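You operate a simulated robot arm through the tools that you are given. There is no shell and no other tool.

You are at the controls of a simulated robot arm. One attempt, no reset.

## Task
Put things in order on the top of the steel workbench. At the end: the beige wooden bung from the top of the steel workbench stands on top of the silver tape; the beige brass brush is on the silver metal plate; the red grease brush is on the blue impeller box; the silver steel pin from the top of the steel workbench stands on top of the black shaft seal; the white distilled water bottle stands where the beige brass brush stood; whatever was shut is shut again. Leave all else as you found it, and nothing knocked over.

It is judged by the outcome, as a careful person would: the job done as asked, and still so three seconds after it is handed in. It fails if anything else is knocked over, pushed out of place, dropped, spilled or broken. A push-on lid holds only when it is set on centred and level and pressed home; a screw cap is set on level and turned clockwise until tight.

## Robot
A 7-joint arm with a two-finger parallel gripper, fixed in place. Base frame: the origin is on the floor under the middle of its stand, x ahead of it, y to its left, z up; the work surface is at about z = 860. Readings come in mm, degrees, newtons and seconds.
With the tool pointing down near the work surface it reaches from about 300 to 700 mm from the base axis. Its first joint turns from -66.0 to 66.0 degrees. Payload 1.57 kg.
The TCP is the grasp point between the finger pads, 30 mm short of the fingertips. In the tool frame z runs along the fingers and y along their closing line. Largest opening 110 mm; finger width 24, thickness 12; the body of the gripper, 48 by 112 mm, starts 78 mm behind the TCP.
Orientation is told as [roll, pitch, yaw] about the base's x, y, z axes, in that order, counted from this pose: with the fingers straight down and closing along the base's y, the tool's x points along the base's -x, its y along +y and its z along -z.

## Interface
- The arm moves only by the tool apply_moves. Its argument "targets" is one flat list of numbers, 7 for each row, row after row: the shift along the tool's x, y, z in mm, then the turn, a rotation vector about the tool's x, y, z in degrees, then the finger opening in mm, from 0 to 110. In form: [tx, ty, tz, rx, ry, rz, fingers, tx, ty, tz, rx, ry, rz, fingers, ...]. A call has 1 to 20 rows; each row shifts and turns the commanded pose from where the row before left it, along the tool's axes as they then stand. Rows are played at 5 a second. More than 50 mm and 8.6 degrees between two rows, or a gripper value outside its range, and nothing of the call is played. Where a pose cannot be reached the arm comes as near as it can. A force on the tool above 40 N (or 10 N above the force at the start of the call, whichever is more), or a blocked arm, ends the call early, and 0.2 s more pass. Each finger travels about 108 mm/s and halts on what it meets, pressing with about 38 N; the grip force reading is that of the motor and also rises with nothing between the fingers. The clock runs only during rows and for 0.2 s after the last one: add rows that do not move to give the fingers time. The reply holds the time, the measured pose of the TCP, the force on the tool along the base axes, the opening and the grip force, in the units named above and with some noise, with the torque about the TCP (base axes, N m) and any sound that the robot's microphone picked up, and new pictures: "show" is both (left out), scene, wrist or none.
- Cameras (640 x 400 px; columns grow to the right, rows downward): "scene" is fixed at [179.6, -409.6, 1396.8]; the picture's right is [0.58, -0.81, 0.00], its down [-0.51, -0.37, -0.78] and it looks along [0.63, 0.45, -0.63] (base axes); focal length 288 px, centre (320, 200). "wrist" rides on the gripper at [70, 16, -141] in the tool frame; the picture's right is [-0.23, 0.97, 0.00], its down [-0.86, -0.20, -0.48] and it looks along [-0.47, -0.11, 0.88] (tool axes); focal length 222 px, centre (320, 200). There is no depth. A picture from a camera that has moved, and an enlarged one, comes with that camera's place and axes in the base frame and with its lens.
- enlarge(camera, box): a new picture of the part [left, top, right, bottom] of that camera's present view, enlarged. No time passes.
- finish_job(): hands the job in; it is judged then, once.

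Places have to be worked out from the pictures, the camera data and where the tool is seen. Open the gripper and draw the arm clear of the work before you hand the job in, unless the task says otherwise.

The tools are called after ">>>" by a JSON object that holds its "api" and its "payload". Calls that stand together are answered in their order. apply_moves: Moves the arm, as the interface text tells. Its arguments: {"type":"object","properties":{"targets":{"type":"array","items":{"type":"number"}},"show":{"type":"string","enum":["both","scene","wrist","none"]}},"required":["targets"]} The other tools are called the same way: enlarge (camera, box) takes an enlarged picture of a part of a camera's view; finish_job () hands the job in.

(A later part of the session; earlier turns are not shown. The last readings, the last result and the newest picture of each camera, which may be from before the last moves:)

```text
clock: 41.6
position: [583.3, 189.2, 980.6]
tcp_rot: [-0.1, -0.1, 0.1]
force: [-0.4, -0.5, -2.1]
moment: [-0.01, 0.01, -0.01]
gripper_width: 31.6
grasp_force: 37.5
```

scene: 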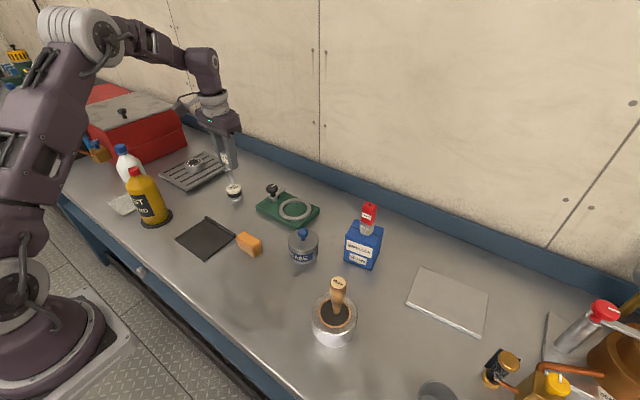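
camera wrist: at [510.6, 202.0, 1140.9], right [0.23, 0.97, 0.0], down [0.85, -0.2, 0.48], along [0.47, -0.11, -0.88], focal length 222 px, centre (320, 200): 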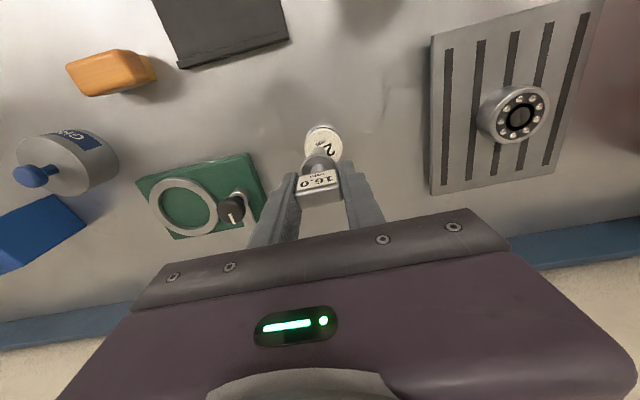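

>>> {"api": "apply_moves", "payload": {"targets": [0, 0, 1, 0, 0, 0, 15, 0, 0, 0.5, 0, 0, 0, 15, 0, 0, 0, 0, 0, 0, 15], "show": "none"}}

>>> {"api": "enlarge", "payload": {"camera": "scene", "box": [215, 150, 255, 210]}}

>>> {"api": "enlarge", "payload": {"camera": "wrist", "box": [290, 115, 360, 175]}}

```text
clock: 42.5
position: [584.5, 188.6, 980.2]
tcp_rot: [-0.1, -0.5, 0.1]
force: [-3.6, -2.0, 20.5]
moment: [-0.19, 0.34, -0.01]
gripper_width: 31.5
grasp_force: 38.1
```

```text
6.67 times, centred on (235, 180) of scene
camera zoom: at [179.1, -409.7, 1396.8], right [0.58, -0.81, 0.0], down [-0.51, -0.37, -0.78], along [0.63, 0.45, -0.63], focal length 1918 px, centre (887, 333)
```

zoom: 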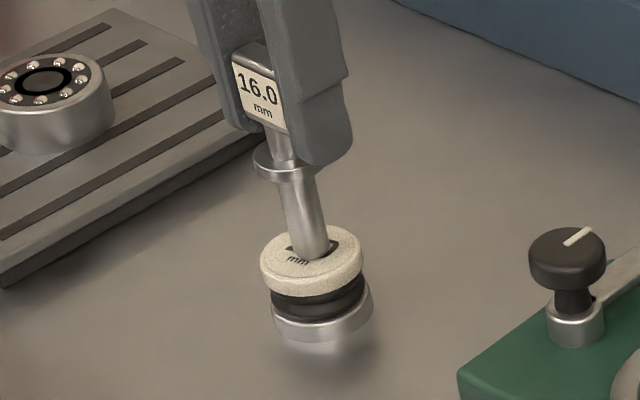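

```text
6.67 times, centred on (325, 145) of wrist
camera zoom: at [512.8, 205.0, 1121.3], right [0.23, 0.97, 0.0], down [0.85, -0.2, 0.48], along [0.47, -0.11, -0.87], focal length 1481 px, centre (287, 567)
```

zoom: 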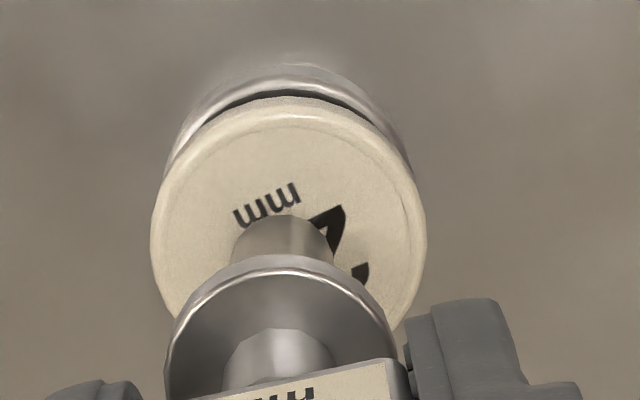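

Contact (20 N) at z ≈ 980 with the pin centred on the seal. I'll relieve the load before releasing.

>>> {"api": "apply_moves", "payload": {"targets": [0, 0, -0.8, 0, 0, 0, 15, 0, 0, 0, 0, 0, 0, 15], "show": "none"}}

```text
clock: 43.0
position: [583.6, 189.8, 979.9]
tcp_rot: [-0.2, -0.3, 0.0]
force: [1.5, 1.0, 13.9]
moment: [0.01, -0.11, -0.01]
gripper_width: 31.5
grasp_force: 38.2
```

>>> {"api": "apply_moves", "payload": {"targets": [0, 0, -0.5, 0, 0, 0, 15, 0, 0, 0, 0, 0, 0, 15], "show": "none"}}

```text
clock: 43.6
position: [583.8, 189.0, 979.8]
tcp_rot: [-0.2, -0.2, 0.0]
force: [2.5, -0.1, 4.5]
moment: [0.03, -0.17, 0.02]
gripper_width: 31.9
grasp_force: 37.8
```

Only ~4.5 N residual, which is good for release. I'll open gently.

>>> {"api": "apply_moves", "payload": {"targets": [0, 0, -0.2, 0, 0, 0, 30, 0, 0, 0, 0, 0, 0, 33, 0, 0, 0, 0, 0, 0, 38, 0, 0, 0, 0, 0, 0, 46, 0, 0, 0, 0, 0, 0, 60, 0, 0, 0, 0, 0, 0, 64]}}

>>> {"api": "enlarge", "payload": {"camera": "scene", "box": [205, 130, 265, 210]}}

```text
clock: 45.0
position: [582.8, 188.8, 979.0]
tcp_rot: [-0.2, -0.2, -0.1]
force: [-0.5, 0.5, 0.3]
moment: [0.02, -0.01, 0.0]
gripper_width: 64.1
grasp_force: 0.1
camera wrist: at [513.5, 204.7, 1121.7], right [0.23, 0.97, 0.0], down [0.85, -0.2, 0.48], along [0.47, -0.11, -0.88], focal length 222 px, centre (320, 200)
```

scene: 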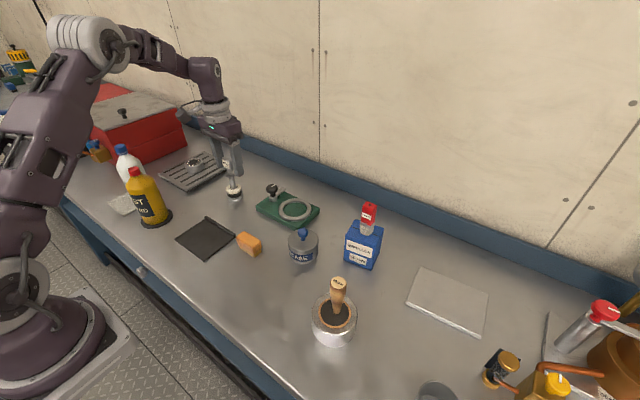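
wrist: 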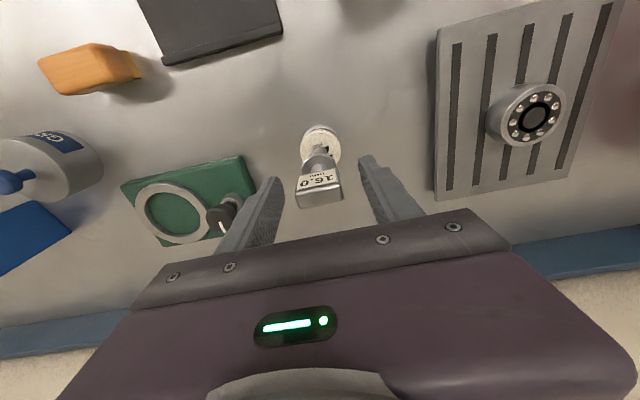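

```text
5.00 times, centred on (235, 170) of scene
camera zoom: at [179.6, -409.6, 1396.8], right [0.58, -0.81, 0.0], down [-0.51, -0.37, -0.78], along [0.63, 0.45, -0.63], focal length 1438 px, centre (745, 350)
```

zoom: 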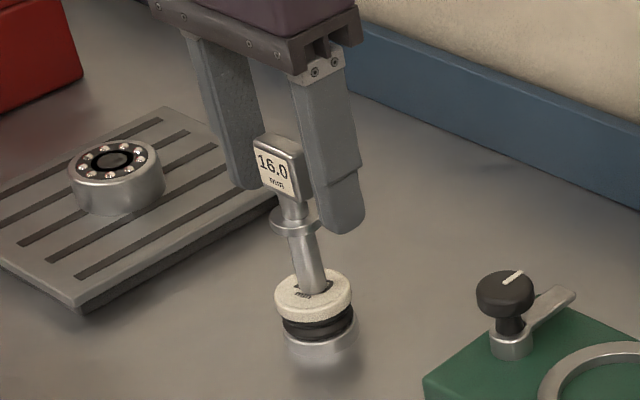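

The pin stands upright on the shaft seal. I'll rise clear and go to hover over the brass brush at about (462, -1).

>>> {"api": "apply_moves", "payload": {"targets": [0, 0, -30, 0, 0, 0, 64, 0, 0, -35, 0, 0, 0, 64, 0, 0, -30, 0, 0, 0, 64, 20.2, -31.7, 0, 0, 0, 0, 80, 20.2, -31.7, 0, 0, 0, 0, 80, 20.2, -31.7, 0, 0, 0, 0, 80, 20.2, -31.7, 0, 0, 0, 0, 80, 20.2, -31.7, 0, 0, 0, 0, 80, 20.2, -31.7, 0, 0, 0, 0, 80, 0, 0, 20, 0, 0, 0, 80, 0, 0, 20, 0, 0, 0, 80, 0, 0, 0, 0, 0, 0, 80]}}

>>> {"api": "enlarge", "payload": {"camera": "wrist", "box": [260, 80, 380, 170]}}

>>> {"api": "enlarge", "payload": {"camera": "scene", "box": [200, 150, 280, 270]}}

```text
clock: 47.6
position: [462.8, -1.8, 1034.6]
tcp_rot: [-0.3, -0.2, 0.0]
force: [0.5, -0.4, -0.3]
moment: [-0.01, 0.0, 0.0]
gripper_width: 80.1
grasp_force: 0.1
camera wrist: at [393.0, 14.6, 1176.8], right [0.23, 0.97, 0.0], down [0.85, -0.2, 0.48], along [0.47, -0.11, -0.88], focal length 222 px, centre (320, 200)
```

scene: 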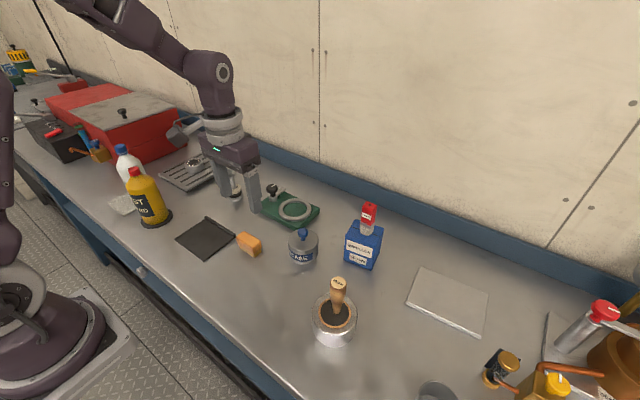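
wrist: 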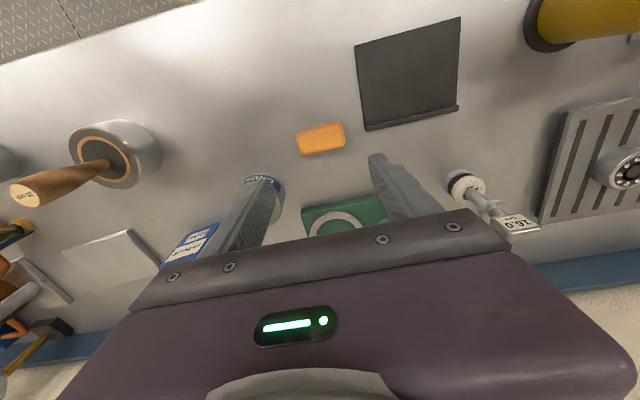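

```text
4.44 times, centred on (320, 125) of wrist
camera zoom: at [393.0, 14.6, 1176.8], right [0.23, 0.97, 0.0], down [0.85, -0.2, 0.48], along [0.47, -0.11, -0.88], focal length 987 px, centre (320, 533)
```

zoom: 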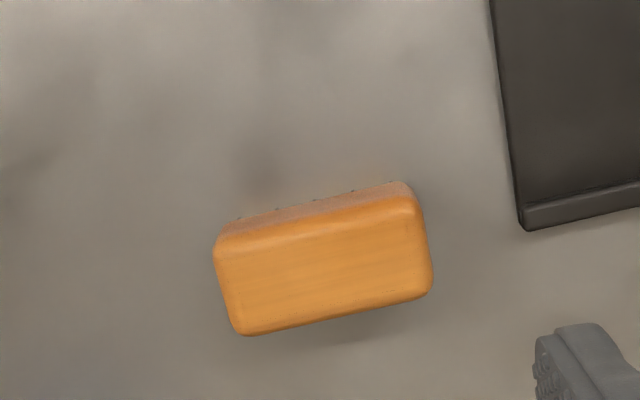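

```text
3.33 times, centred on (240, 210) of scene
camera zoom: at [179.6, -409.6, 1396.8], right [0.58, -0.81, 0.0], down [-0.51, -0.37, -0.78], along [0.63, 0.45, -0.63], focal length 959 px, centre (587, 167)
```

zoom: 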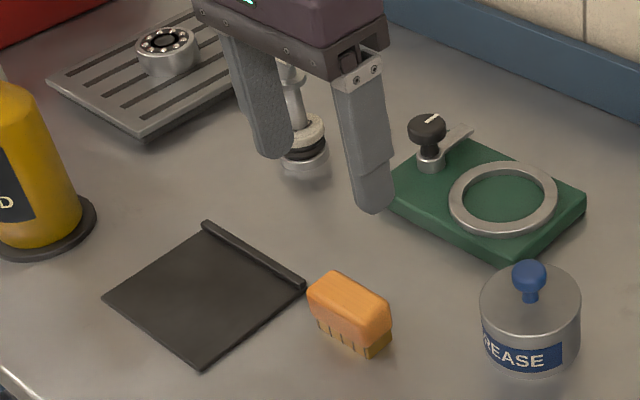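

The brush top is centred at (461, -0.5, 896), about 56 × 26 mm with its long side along y — that's also the spot for the bottle later. I'll descend to grip its ends with the opening at 72 to stay clear of the black mat.

>>> {"api": "apply_moves", "payload": {"targets": [0.5, 0.5, 45, 0, 0, 0, 72, 0.5, 0.5, 45, 0, 0, 0, 72, 0.5, 0, 40, 0, 0, 0, 72, 0, 0, 0, 0, 0, 0, 72]}}

>>> {"api": "enlarge", "payload": {"camera": "wrist", "box": [220, 110, 440, 250]}}

>>> {"api": "enlarge", "payload": {"camera": "scene", "box": [210, 190, 290, 270]}}

```text
clock: 48.6
position: [460.7, -3.9, 902.7]
tcp_rot: [-0.2, -0.3, 0.0]
force: [-0.6, -0.6, 0.0]
moment: [0.01, 0.02, 0.01]
gripper_width: 72.0
grasp_force: 0.1
camera wrist: at [389.8, 13.8, 1044.1], right [0.23, 0.97, 0.0], down [0.85, -0.2, 0.48], along [0.47, -0.11, -0.88], focal length 222 px, centre (320, 200)
```

scene: 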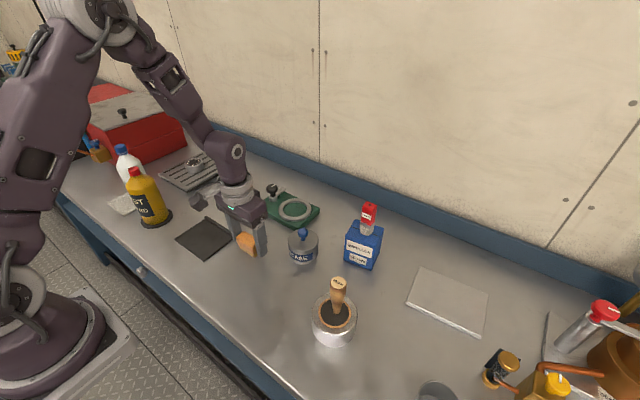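
wrist: 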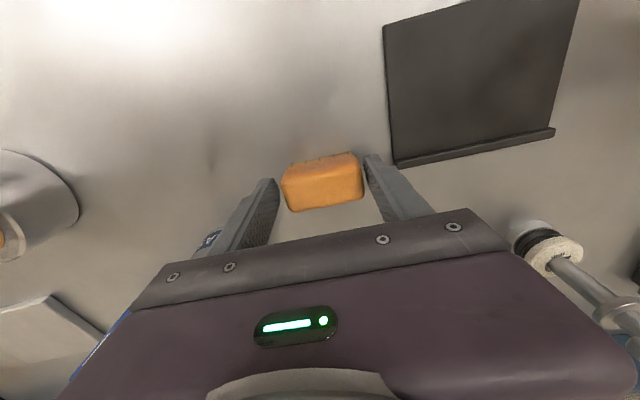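

```text
2.86 times, centred on (330, 180) of wrist
camera zoom: at [389.8, 13.8, 1044.1], right [0.23, 0.97, 0.0], down [0.85, -0.2, 0.48], along [0.47, -0.11, -0.88], focal length 635 px, centre (291, 257)
```

zoom: 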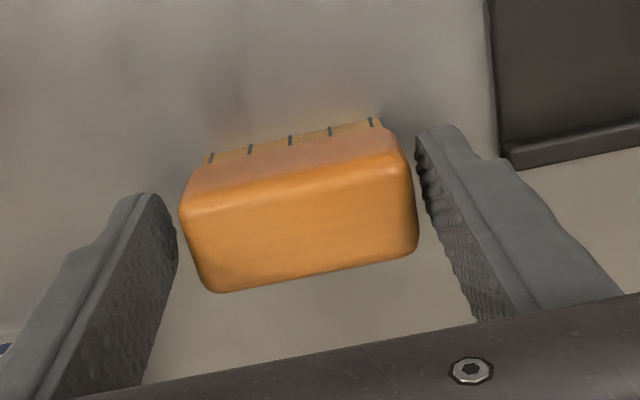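

```text
5.00 times, centred on (250, 230) of scene
camera zoom: at [179.6, -409.6, 1396.8], right [0.58, -0.81, 0.0], down [-0.51, -0.37, -0.78], along [0.63, 0.45, -0.63], focal length 1438 px, centre (670, 50)
```

zoom: 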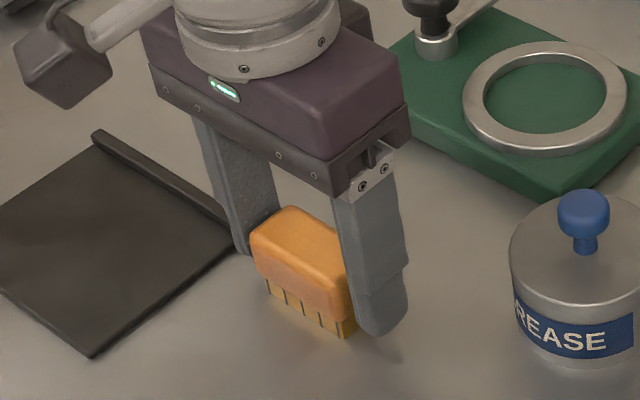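

The +y finger is nearer the brush, so I'll shift +3 mm in y, go down 6 mm, and close.

>>> {"api": "apply_moves", "payload": {"targets": [0, 3, 0, 0, 0, 0, 72, 0, 0, 6, 0, 0, 0, 72, 0, 0, 0, 0, 0, 0, 64, 0, 0, 0, 0, 0, 0, 56, 0, 0, 0, 0, 0, 0, 45, 0, 0, 0, 0, 0, 0, 40, 0, 0, 0, 0, 0, 0, 40], "show": "wrist"}}

>>> {"api": "enlarge", "payload": {"camera": "wrist", "box": [220, 110, 440, 250]}}

```text
clock: 50.2
position: [459.6, 0.5, 898.4]
tcp_rot: [-0.2, -0.2, 0.0]
force: [-0.7, 0.6, 0.1]
moment: [0.04, -0.01, -0.02]
gripper_width: 59.4
grasp_force: 37.9
camera wrist: at [390.2, 17.1, 1039.8], right [0.23, 0.97, 0.0], down [0.85, -0.2, 0.48], along [0.47, -0.11, -0.88], focal length 222 px, centre (320, 200)
```

wrist: 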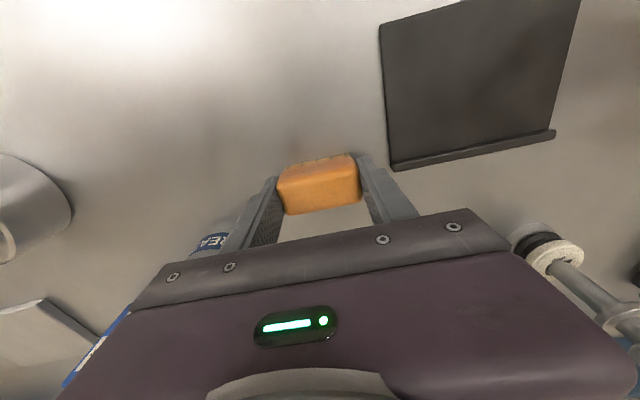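

```text
2.86 times, centred on (330, 180) of wrist
camera zoom: at [390.2, 17.1, 1039.8], right [0.23, 0.97, 0.0], down [0.85, -0.2, 0.48], along [0.47, -0.11, -0.88], focal length 635 px, centre (291, 257)
```

zoom: 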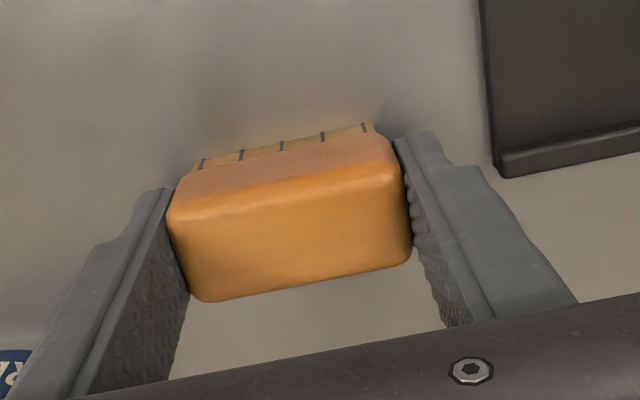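

Gripped at 59 mm. I'll lift and route between the tape/bung and the box at a safe height toward the plate.

>>> {"api": "apply_moves", "payload": {"targets": [0, 0, -15, 0, 0, 0, 40, 0, 0, -45, 0, 0, 0, 40, 0, 0, -45, 0, 0, 0, 40, 0, 0, -45, 0, 0, 0, 40, 0, 0, -12, 0, 0, 0, 40, -10, -37.5, 0, 0, 0, 0, 40, -10, -37.5, 0, 0, 0, 0, 40, -10, -37.5, 0, 0, 0, 0, 40, -10, -37.5, 0, 0, 0, 0, 40, 0, -37.5, 0, 0, 0, 0, 40, 0, -37.5, 0, 0, 0, 0, 40, 0, -37.5, 0, 0, 0, 0, 40, 0, -37.5, 0, 0, 0, 0, 40, 0, 0, 0, 0, 0, 0, 40]}}

```text
clock: 53.2
position: [500.0, -297.2, 1061.1]
tcp_rot: [-0.2, -0.1, -0.1]
force: [0.4, 0.1, -1.0]
moment: [-0.01, -0.02, 0.01]
gripper_width: 59.2
grasp_force: 38.1
camera wrist: at [429.9, -280.1, 1202.3], right [0.23, 0.97, 0.0], down [0.85, -0.2, 0.48], along [0.47, -0.11, -0.88], focal length 222 px, centre (320, 200)
```

scene: 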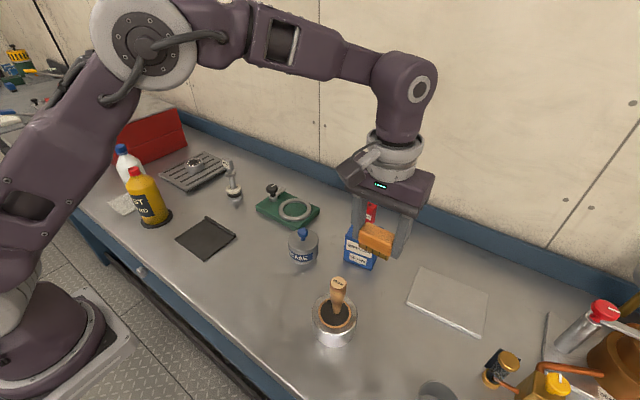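
wrist: 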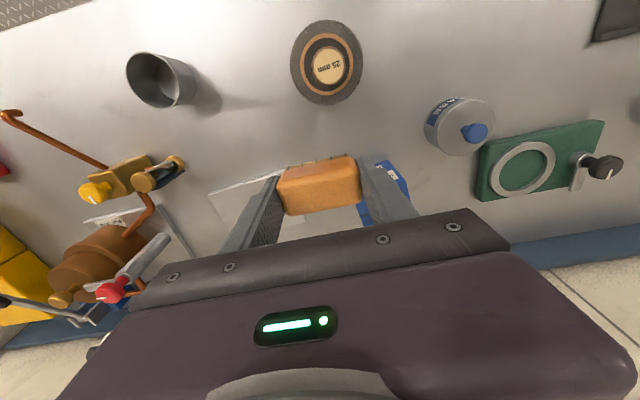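

I'll take a close view of the plate to fix its corners before moving over it.

>>> {"api": "enlarge", "payload": {"camera": "scene", "box": [390, 250, 500, 350]}}

>>> {"api": "enlarge", "payload": {"camera": "wrist", "box": [180, 140, 420, 290]}}

```text
4.00 times, centred on (445, 300) of scene
camera zoom: at [179.6, -409.6, 1396.8], right [0.58, -0.81, 0.0], down [-0.51, -0.37, -0.78], along [0.63, 0.45, -0.63], focal length 1151 px, centre (-180, -200)
```

zoom: 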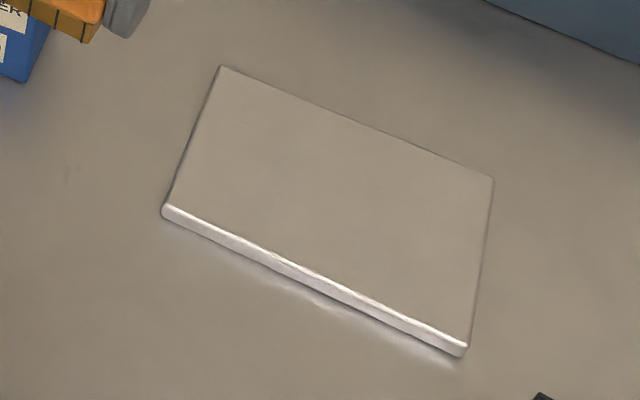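

```text
2.67 times, centred on (300, 215) of wrist
camera zoom: at [429.9, -280.1, 1202.3], right [0.23, 0.97, 0.0], down [0.85, -0.2, 0.48], along [0.47, -0.11, -0.88], focal length 592 px, centre (373, 160)
```

zoom: 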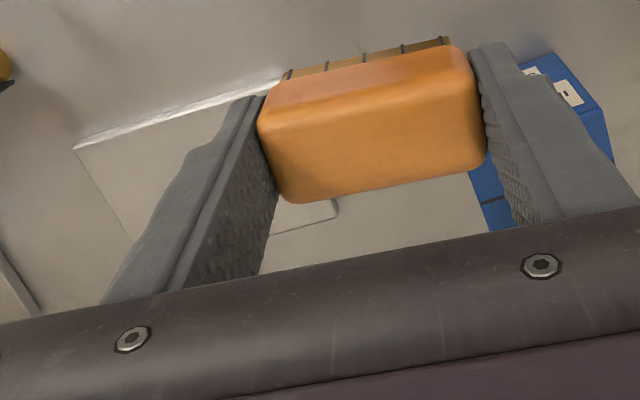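

The plate's top corners are about (544, -364), (556, -504), (646, -356) and (659, -496). I'll aim for the brush centre at about (574, -406), moving in y first to clear the impeller box.

>>> {"api": "apply_moves", "payload": {"targets": [0, -25, 20, 0, 0, 0, 40, 0, -25, 20, 0, 0, 0, 40, -25, -20, 24, 0, 0, 0, 40, -25, -20, 24, 0, 0, 0, 40, -24, -19, 24, 0, 0, 0, 40, 0, 0, 0, 0, 0, 0, 40]}}

>>> {"api": "enlarge", "payload": {"camera": "scene", "box": [380, 220, 500, 350]}}

>>> {"api": "enlarge", "payload": {"camera": "wrist", "box": [200, 100, 420, 250]}}

```text
clock: 54.6
position: [549.2, -386.9, 950.8]
tcp_rot: [-0.2, -0.3, 0.0]
force: [-0.4, 0.2, -1.0]
moment: [0.01, 0.01, -0.02]
gripper_width: 59.7
grasp_force: 37.9
out of reach, approached as far as the arm can: row 4, 5
camera wrist: at [479.0, -370.8, 1092.3], right [0.23, 0.97, 0.0], down [0.85, -0.2, 0.48], along [0.47, -0.11, -0.88], focal length 222 px, centre (320, 200)
```

scene: 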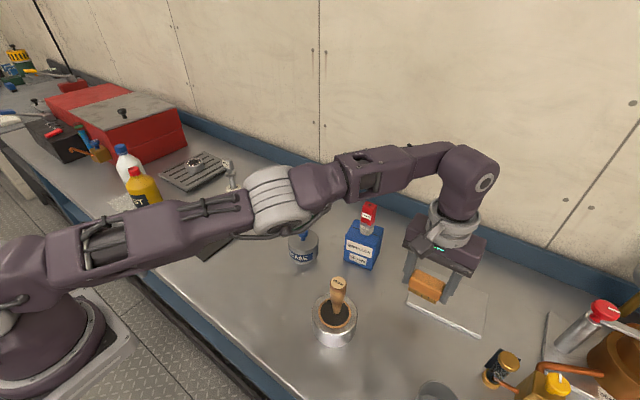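
wrist: 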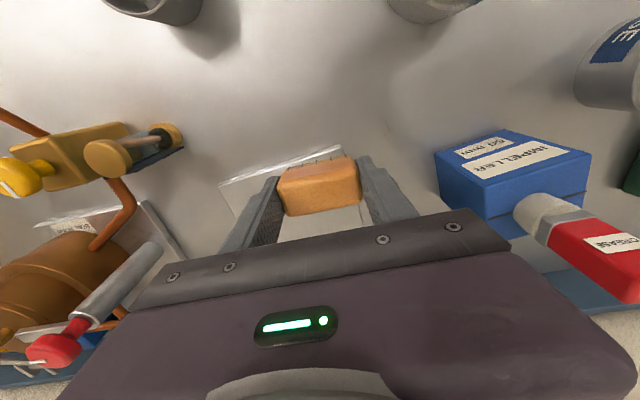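

```text
3.08 times, centred on (440, 285) of scene
camera zoom: at [179.6, -409.6, 1396.8], right [0.58, -0.81, 0.0], down [-0.51, -0.37, -0.78], along [0.63, 0.45, -0.63], focal length 885 px, centre (-49, -62)
```

zoom: 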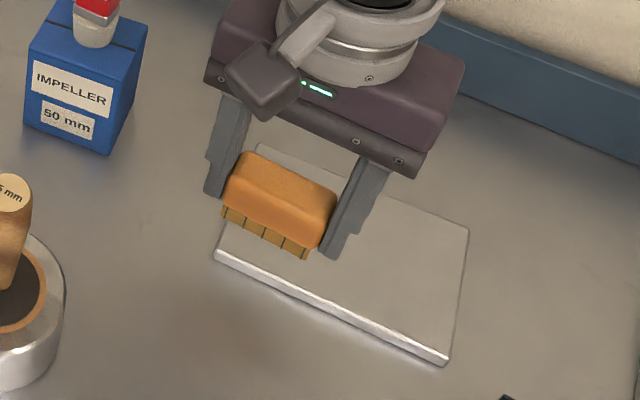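

```text
2.67 times, centred on (310, 175) of wrist
camera zoom: at [479.0, -370.8, 1092.3], right [0.23, 0.97, 0.0], down [0.85, -0.2, 0.48], along [0.47, -0.11, -0.88], focal length 592 px, centre (347, 267)
```

zoom: 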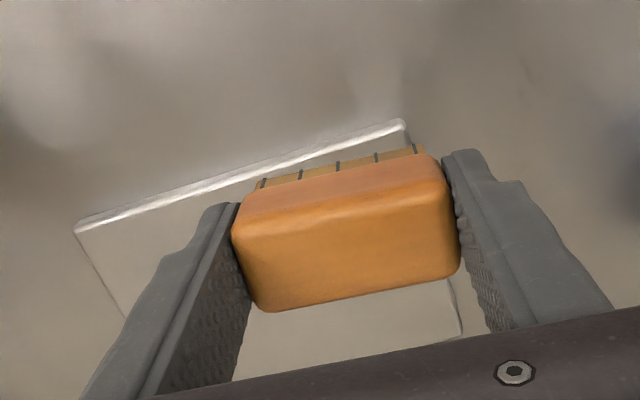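

The arm hit its reach limit at this height (r ≈ 672). Reach should improve closer to the surface, so I'll lower to about 918 and then edge outward.

>>> {"api": "apply_moves", "payload": {"targets": [0, 0, 11, 0, 0, 0, 40, 0, 0, 11, 0, 0, 0, 40, 0, 0, 10, 0, 0, 0, 40, -7, -3, 0, 0, 0, 0, 40, -7, -3, 0, 0, 0, 0, 40, -5, -2, 0, 0, 0, 0, 40, 0, 0, 0, 0, 0, 0, 40]}}

>>> {"api": "enlarge", "payload": {"camera": "scene", "box": [380, 220, 500, 350]}}

```text
clock: 56.2
position: [563.0, -380.9, 917.2]
tcp_rot: [-0.3, -0.3, -0.1]
force: [-0.1, -0.4, -1.0]
moment: [-0.01, 0.01, 0.0]
gripper_width: 59.5
grasp_force: 38.2
out of reach, approached as far as the arm can: row 4, 5
camera wrist: at [493.0, -364.5, 1058.4], right [0.23, 0.97, 0.0], down [0.85, -0.2, 0.48], along [0.47, -0.11, -0.88], focal length 222 px, centre (320, 200)
```

scene: 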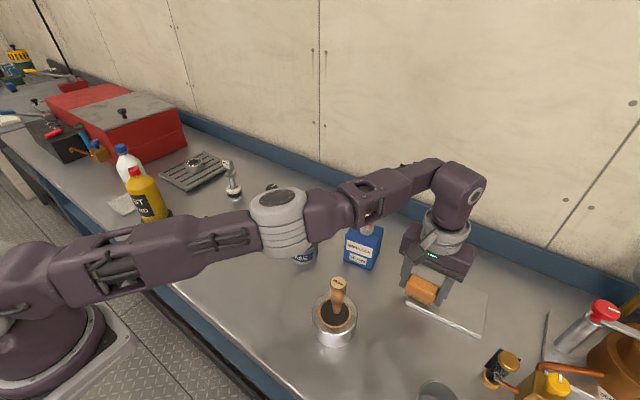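
wrist: 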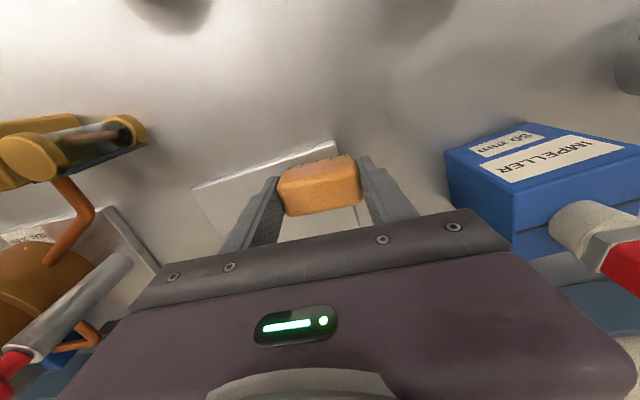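

```text
3.08 times, centred on (440, 285) of scene
camera zoom: at [179.6, -409.6, 1396.8], right [0.58, -0.81, 0.0], down [-0.51, -0.37, -0.78], along [0.63, 0.45, -0.63], focal length 885 px, centre (-49, -62)
```

zoom: 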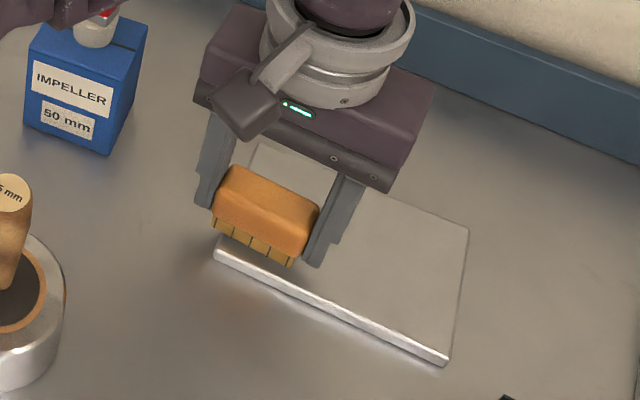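

I'm now at about (563, -381, 917). I'll try nudging toward -y to get the brush fully over the plate.

>>> {"api": "apply_moves", "payload": {"targets": [0, -4, 2, 0, 0, 0, 40, 0, -4, 0, 0, 0, 0, 40, 0, -4, 0, 0, 0, 0, 40, 0, 0, 0, 0, 0, 0, 40]}}

>>> {"api": "enlarge", "payload": {"camera": "scene", "box": [380, 220, 500, 350]}}

```text
clock: 57.2
position: [561.9, -383.4, 915.5]
tcp_rot: [-0.1, -0.3, -0.1]
force: [-0.2, 0.3, -0.8]
moment: [-0.02, 0.0, -0.02]
gripper_width: 59.1
grasp_force: 38.0
out of reach, approached as far as the arm can: row 2, 3
camera wrist: at [491.3, -366.9, 1057.0], right [0.23, 0.97, 0.0], down [0.85, -0.2, 0.48], along [0.47, -0.11, -0.88], focal length 222 px, centre (320, 200)
```

scene: 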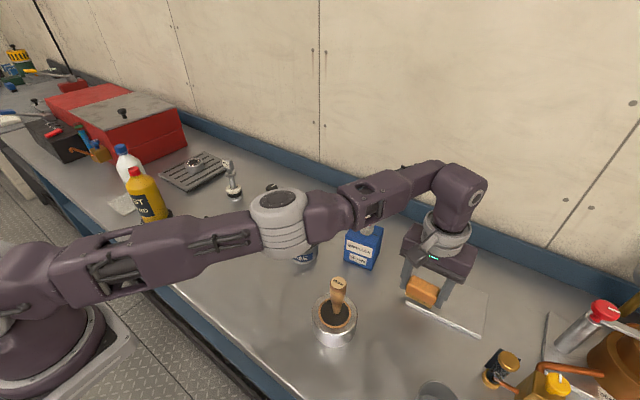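
wrist: 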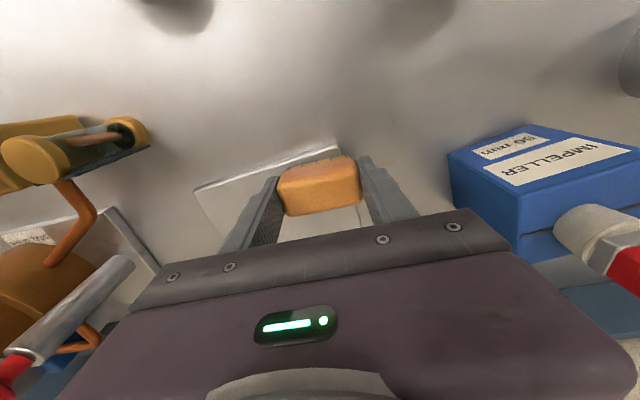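

```text
3.08 times, centred on (440, 285) of scene
camera zoom: at [179.6, -409.6, 1396.8], right [0.58, -0.81, 0.0], down [-0.51, -0.37, -0.78], along [0.63, 0.45, -0.63], focal length 885 px, centre (-49, -62)
```

zoom: 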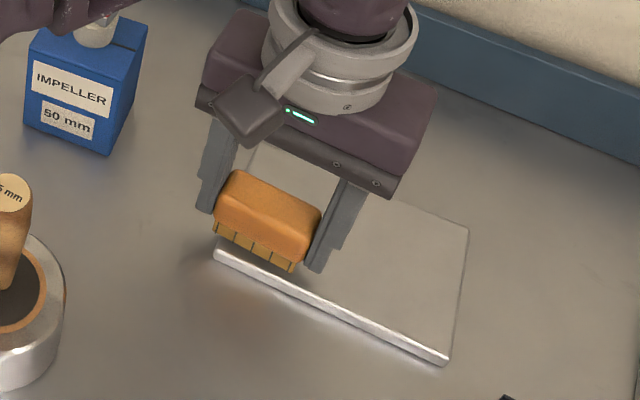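

The vertical tool limit here is r ≈ 680 mm. I'll tilt the tool outward by 4.5° (tips outward) to gain reach, then move so the brush lies fully over the plate.

>>> {"api": "apply_moves", "payload": {"targets": [0, 0, -3, 0, 0, 0, 40, 0, 0, 0, 1.27, -1.86, 0, 40, 0, 0, 0, 1.27, -1.86, 0, 40, -1.3, -4, 0.3, 0, 0, 0, 40, -1.3, -4, 0.3, 0, 0, 0, 40, -1.4, -4, 0.3, 0, 0, 0, 40, 0, 0, 0, 0, 0, 0, 40]}}

>>> {"api": "enlarge", "payload": {"camera": "scene", "box": [380, 220, 500, 350]}}

>>> {"api": "enlarge", "payload": {"camera": "wrist", "box": [170, 100, 430, 250]}}

```text
clock: 58.9
position: [565.4, -394.8, 919.3]
tcp_rot: [-2.8, -4.1, 0.1]
force: [0.3, 0.7, -1.7]
moment: [-0.03, 0.0, -0.05]
gripper_width: 59.1
grasp_force: 38.0
out of reach, approached as far as the arm can: row 2
camera wrist: at [486.3, -373.6, 1054.8], right [0.23, 0.97, -0.03], down [0.82, -0.17, 0.55], along [0.53, -0.15, -0.84], focal length 222 px, centre (320, 200)
```

scene: 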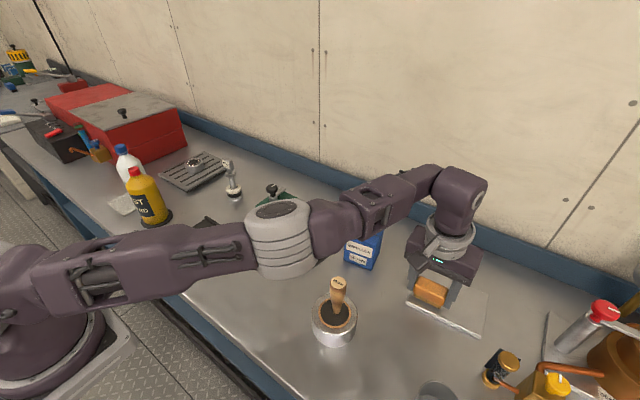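
wrist: 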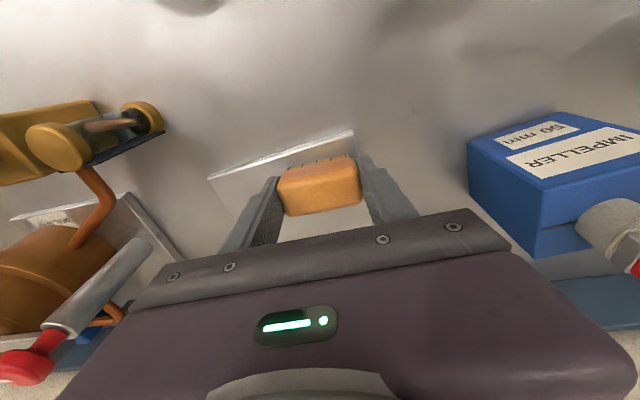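

```text
3.08 times, centred on (440, 285) of scene
camera zoom: at [179.6, -409.6, 1396.8], right [0.58, -0.81, 0.0], down [-0.51, -0.37, -0.78], along [0.63, 0.45, -0.63], focal length 885 px, centre (-49, -62)
```

zoom: 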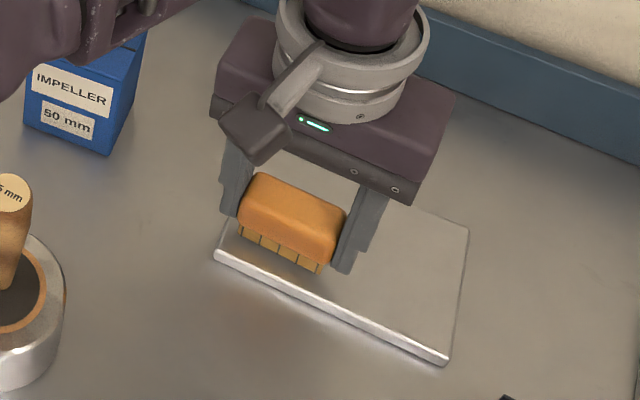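

```text
2.46 times, centred on (300, 175) of wrist
camera zoom: at [486.3, -373.6, 1054.8], right [0.23, 0.97, -0.03], down [0.82, -0.17, 0.55], along [0.53, -0.15, -0.84], focal length 547 px, centre (369, 262)
```

zoom: 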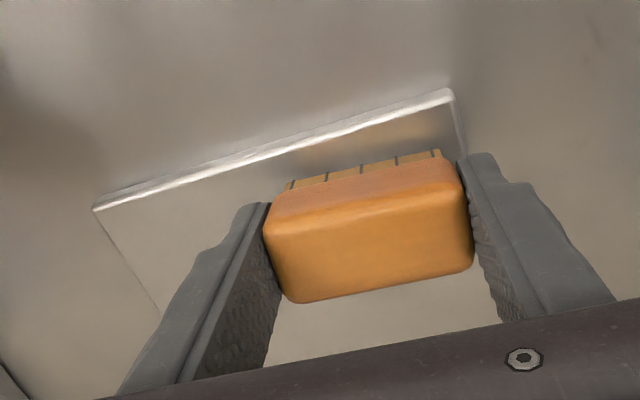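

The brush is now well inside the plate outline. I'll lower it in small steps along base-down.

>>> {"api": "apply_moves", "payload": {"targets": [0.2, 0.13, 3, 0, 0, 0, 40, 0.2, 0.13, 3, 0, 0, 0, 40, 0, 0, 0, 0, 0, 0, 40], "show": "none"}}

>>> {"api": "enlarge", "payload": {"camera": "scene", "box": [390, 250, 480, 330]}}

```text
clock: 59.6
position: [564.9, -396.2, 913.7]
tcp_rot: [-2.7, -4.0, 0.2]
force: [0.8, -0.9, -1.2]
moment: [-0.02, 0.02, -0.01]
gripper_width: 59.3
grasp_force: 37.7
```

```text
5.00 times, centred on (435, 290) of scene
camera zoom: at [179.6, -409.6, 1396.8], right [0.58, -0.81, 0.0], down [-0.51, -0.37, -0.78], along [0.63, 0.45, -0.63], focal length 1438 px, centre (-255, -250)
```

zoom: 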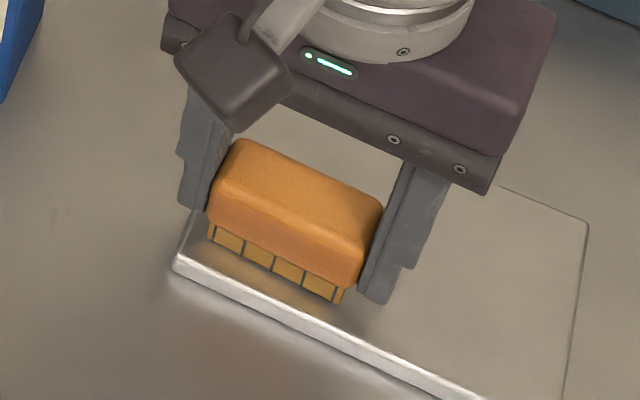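

>>> {"api": "apply_moves", "payload": {"targets": [0.1, 0.07, 1.5, 0, 0, 0, 40, 0.1, 0.07, 1.5, 0, 0, 0, 40, 0, 0, 0, 0, 0, 0, 40], "show": "none"}}

```text
clock: 60.5
position: [565.1, -395.8, 911.4]
tcp_rot: [-2.9, -4.2, 0.1]
force: [1.0, -1.0, 31.6]
moment: [0.8, 0.25, -0.04]
gripper_width: 59.1
grasp_force: 38.1
```

Contact made (31 N). I'll relieve it a little, then check the view before releasing.

>>> {"api": "apply_moves", "payload": {"targets": [-0.06, -0.04, -1, 0, 0, 0, 40, 0, 0, 0, 0, 0, 0, 40], "show": "none"}}

>>> {"api": "enlarge", "payload": {"camera": "scene", "box": [390, 250, 480, 330]}}

>>> {"api": "enlarge", "payload": {"camera": "wrist", "box": [170, 100, 430, 250]}}

```text
clock: 61.0
position: [564.8, -394.1, 911.0]
tcp_rot: [-2.8, -4.0, 0.2]
force: [1.7, -4.1, 24.7]
moment: [0.46, 0.15, 0.0]
gripper_width: 59.8
grasp_force: 37.9
```

```text
5.00 times, centred on (435, 290) of scene
camera zoom: at [179.2, -409.4, 1396.9], right [0.58, -0.81, 0.0], down [-0.51, -0.37, -0.78], along [0.63, 0.45, -0.63], focal length 1438 px, centre (-255, -250)
```

zoom: 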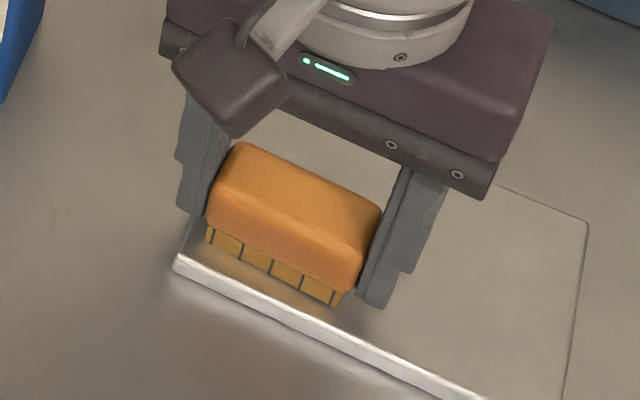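

```text
2.46 times, centred on (300, 175) of wrist
camera zoom: at [485.3, -373.1, 1046.7], right [0.23, 0.97, -0.03], down [0.82, -0.17, 0.55], along [0.53, -0.15, -0.84], focal length 547 px, centre (369, 262)
```

zoom: 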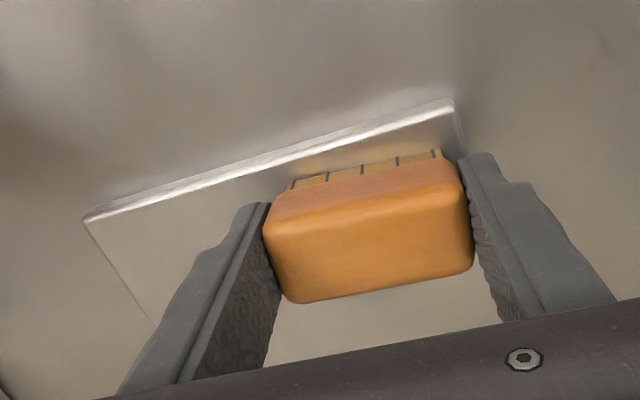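

>>> {"api": "apply_moves", "payload": {"targets": [-0.06, -0.04, -0.9, 0, 0, 0, 40, 0, 0, 0, 0, 0, 0, 40], "show": "none"}}

```text
clock: 61.6
position: [565.1, -395.2, 911.2]
tcp_rot: [-2.8, -3.9, 0.1]
force: [-2.8, -0.8, 10.8]
moment: [0.24, 0.22, 0.04]
gripper_width: 59.6
grasp_force: 38.1
```

>>> {"api": "apply_moves", "payload": {"targets": [-0.03, -0.02, -0.4, 0, 0, 0, 40, 0, 0, 0, 0, 0, 0, 56, 0, 0, 0, 0, 0, 0, 60, 0, 0, 0, 0, 0, 0, 62, 0, 0, 0, 0, 0, 0, 66, 0, 0, 0, 0, 0, 0, 72, 0, 0, 0, 0, 0, 0, 74]}}

>>> {"api": "enlarge", "payload": {"camera": "scene", "box": [390, 250, 480, 330]}}

>>> {"api": "enlarge", "payload": {"camera": "wrist", "box": [170, 100, 430, 250]}}

```text
clock: 63.2
position: [566.4, -394.9, 910.4]
tcp_rot: [-2.7, -3.9, 0.1]
force: [0.2, -0.1, 0.2]
moment: [0.0, -0.01, -0.02]
gripper_width: 74.0
grasp_force: 0.0
camera wrist: at [486.1, -373.4, 1047.7], right [0.23, 0.97, -0.03], down [0.82, -0.17, 0.55], along [0.53, -0.15, -0.84], focal length 222 px, centre (320, 200)
```

scene: 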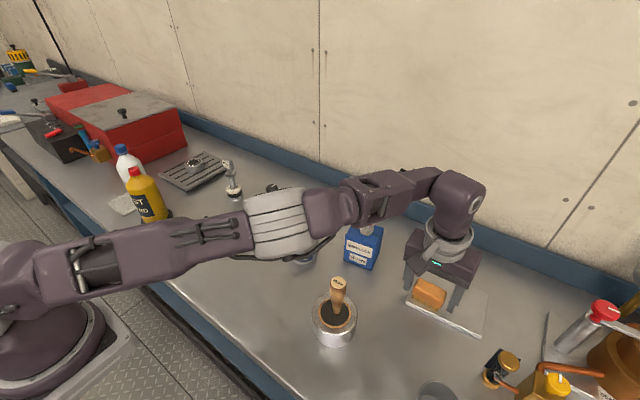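
wrist: 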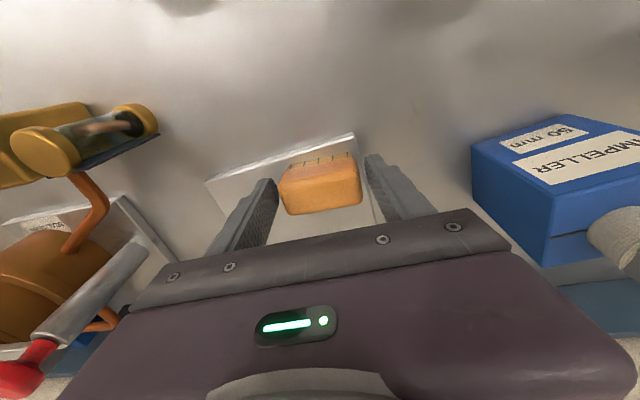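

```text
5.00 times, centred on (435, 290) of scene
camera zoom: at [179.6, -409.6, 1396.8], right [0.58, -0.81, 0.0], down [-0.51, -0.37, -0.78], along [0.63, 0.45, -0.63], focal length 1438 px, centre (-255, -250)
```

zoom: 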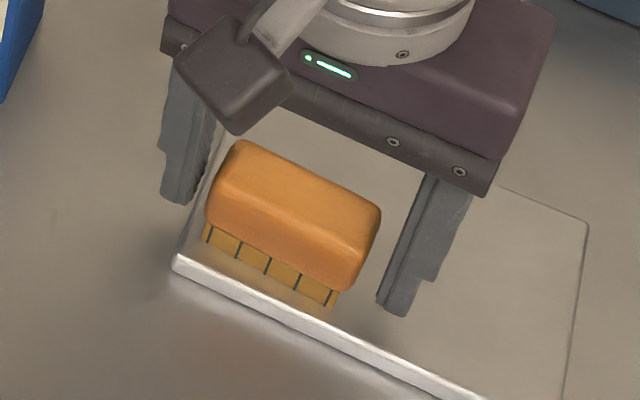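

```text
2.46 times, centred on (300, 175) of wrist
camera zoom: at [486.1, -373.4, 1047.7], right [0.23, 0.97, -0.03], down [0.82, -0.17, 0.55], along [0.53, -0.15, -0.84], focal length 547 px, centre (369, 262)
```

zoom: 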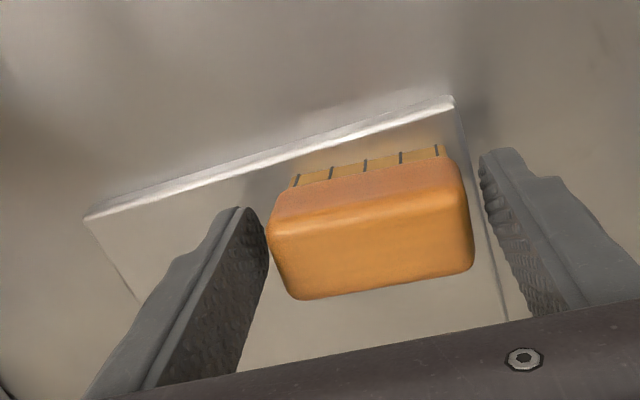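

The brush lies flat on the plate. I'll open wider, back out along the tool axis, straighten the tool, and retract to a safe height.

>>> {"api": "apply_moves", "payload": {"targets": [0, 0, 0, 0, 0, 0, 92, 0, 0, -20, 0, 0, 0, 92, 0, 0, -35, 0, 0, 0, 92, 0, 0, -30, 0, 0, 0, 92, 5, 4, -5, -1.37, 1.97, 0, 92, 5, 4, -5, -1.37, 1.97, 0, 92, 22, 18, -30, 0, 0, 0, 92, 22, 18, -30, 0, 0, 0, 92, 20, 18, -30, 0, 0, 0, 92, 0, 0, 0, 0, 0, 0, 92]}}

>>> {"api": "enlarge", "payload": {"camera": "scene", "box": [300, 180, 500, 350]}}

```text
clock: 65.5
position: [487.4, -324.2, 1092.6]
tcp_rot: [0.0, 0.0, 0.0]
force: [0.3, -0.8, -0.1]
moment: [0.01, -0.01, 0.04]
gripper_width: 92.0
grasp_force: 0.0
out of reach, approached as far as the arm can: row 5, 6
camera wrist: at [418.6, -310.8, 1233.8], right [0.23, 0.97, 0.0], down [0.85, -0.2, 0.48], along [0.47, -0.11, -0.88], focal length 222 px, centre (320, 200)
```

scene: 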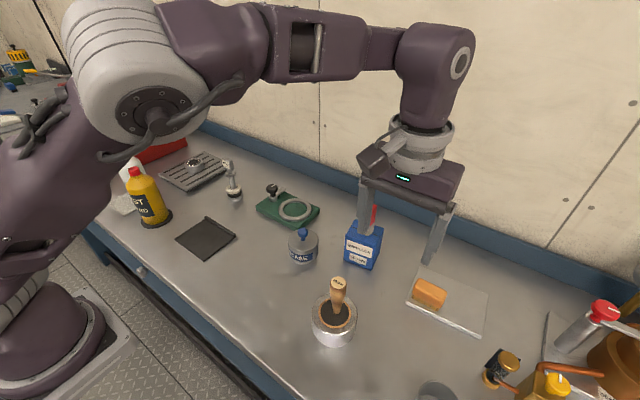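
wrist: 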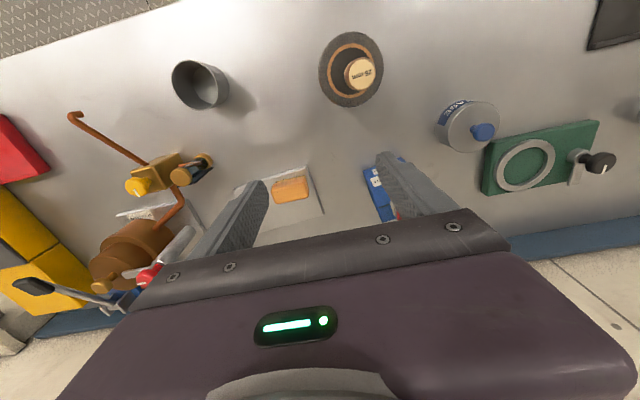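

```text
2.35 times, centred on (400, 265) of scene
camera zoom: at [179.6, -409.6, 1396.8], right [0.58, -0.81, 0.0], down [-0.51, -0.37, -0.78], along [0.63, 0.45, -0.63], focal length 677 px, centre (132, 47)
```

zoom: 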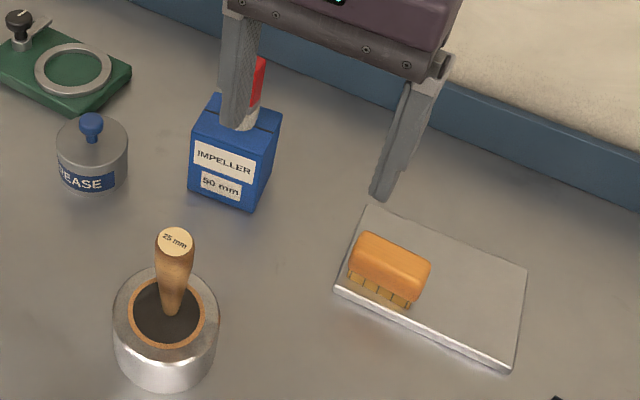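

The brass brush sits wholly on the plate. Now I'll travel high over to the water bottle at about (423, 405).

>>> {"api": "apply_moves", "payload": {"targets": [4, 45.6, -4, 0, 0, 0, 92, 4, 45.6, -4, 0, 0, 0, 92, 4, 45.6, -4, 0, 0, 0, 92, 4, 45.6, -4, 0, 0, 0, 92, 4, 45.6, -4, 0, 0, 0, 92, 4, 45.6, -4, 0, 0, 0, 92, 4, 45.6, -4, 0, 0, 0, 92, 4, 45.6, -4, 0, 0, 0, 92, 4, 45.6, -4, 0, 0, 0, 92, 4, 45.6, -4, 0, 0, 0, 92, 4, 45.6, 0, 0, 0, 0, 92, 4, 45.6, 0, 0, 0, 0, 92, 4, 45.6, 0, 0, 0, 0, 92, 4, 45.6, 0, 0, 0, 0, 92, 0, 0, 0, 0, 0, 0, 92]}}

>>> {"api": "enlarge", "payload": {"camera": "wrist", "box": [230, 0, 640, 230]}}

>>> {"api": "enlarge", "payload": {"camera": "scene", "box": [60, 90, 220, 240]}}

```text
clock: 68.7
position: [434.1, 311.1, 1132.5]
tcp_rot: [0.0, 0.0, 0.0]
force: [0.3, 0.2, 0.8]
moment: [0.01, 0.03, -0.01]
gripper_width: 92.0
grasp_force: 0.1
camera wrist: at [364.6, 327.6, 1274.0], right [0.23, 0.97, 0.0], down [0.85, -0.2, 0.48], along [0.47, -0.11, -0.88], focal length 222 px, centre (320, 200)
```

scene: 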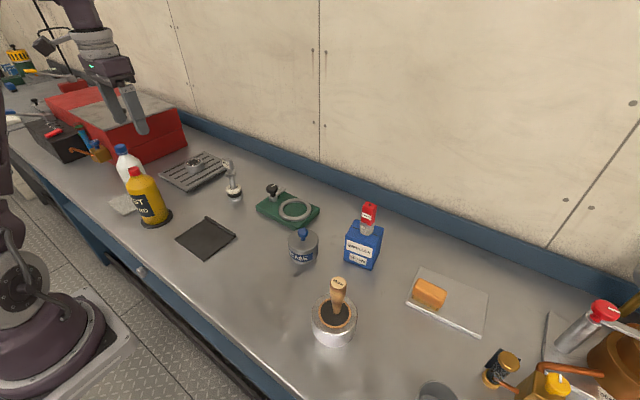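
wrist: 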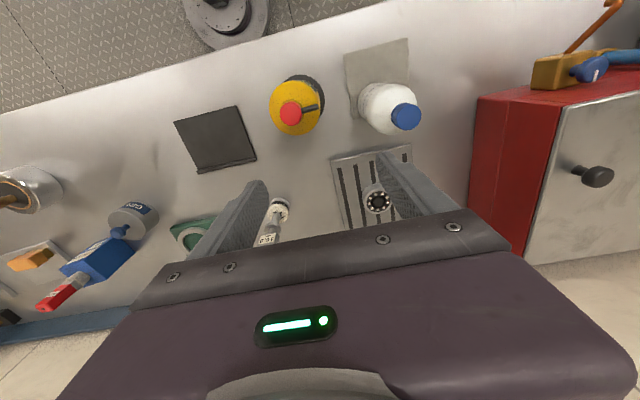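

```text
1.56 times, centred on (435, 115) of wrist
camera zoom: at [364.6, 327.6, 1274.0], right [0.23, 0.97, 0.0], down [0.85, -0.2, 0.48], along [0.47, -0.11, -0.88], focal length 347 px, centre (140, 333)
```

zoom: 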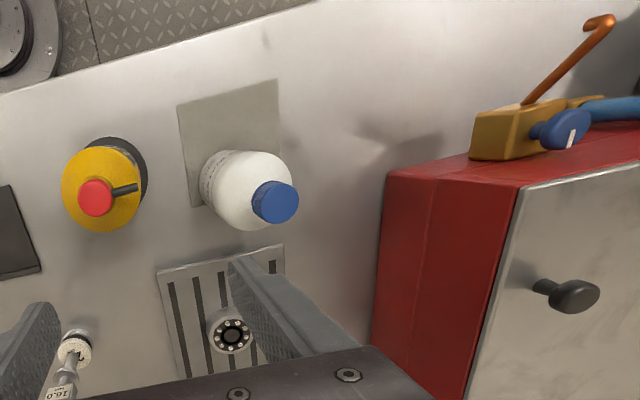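

```text
2.67 times, centred on (140, 165) of scene
camera zoom: at [179.6, -409.5, 1396.8], right [0.58, -0.81, 0.0], down [-0.51, -0.37, -0.78], along [0.63, 0.45, -0.63], focal length 767 px, centre (800, 293)
```

zoom: 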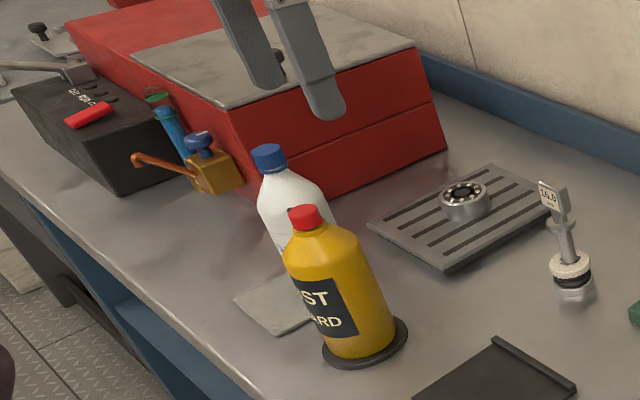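

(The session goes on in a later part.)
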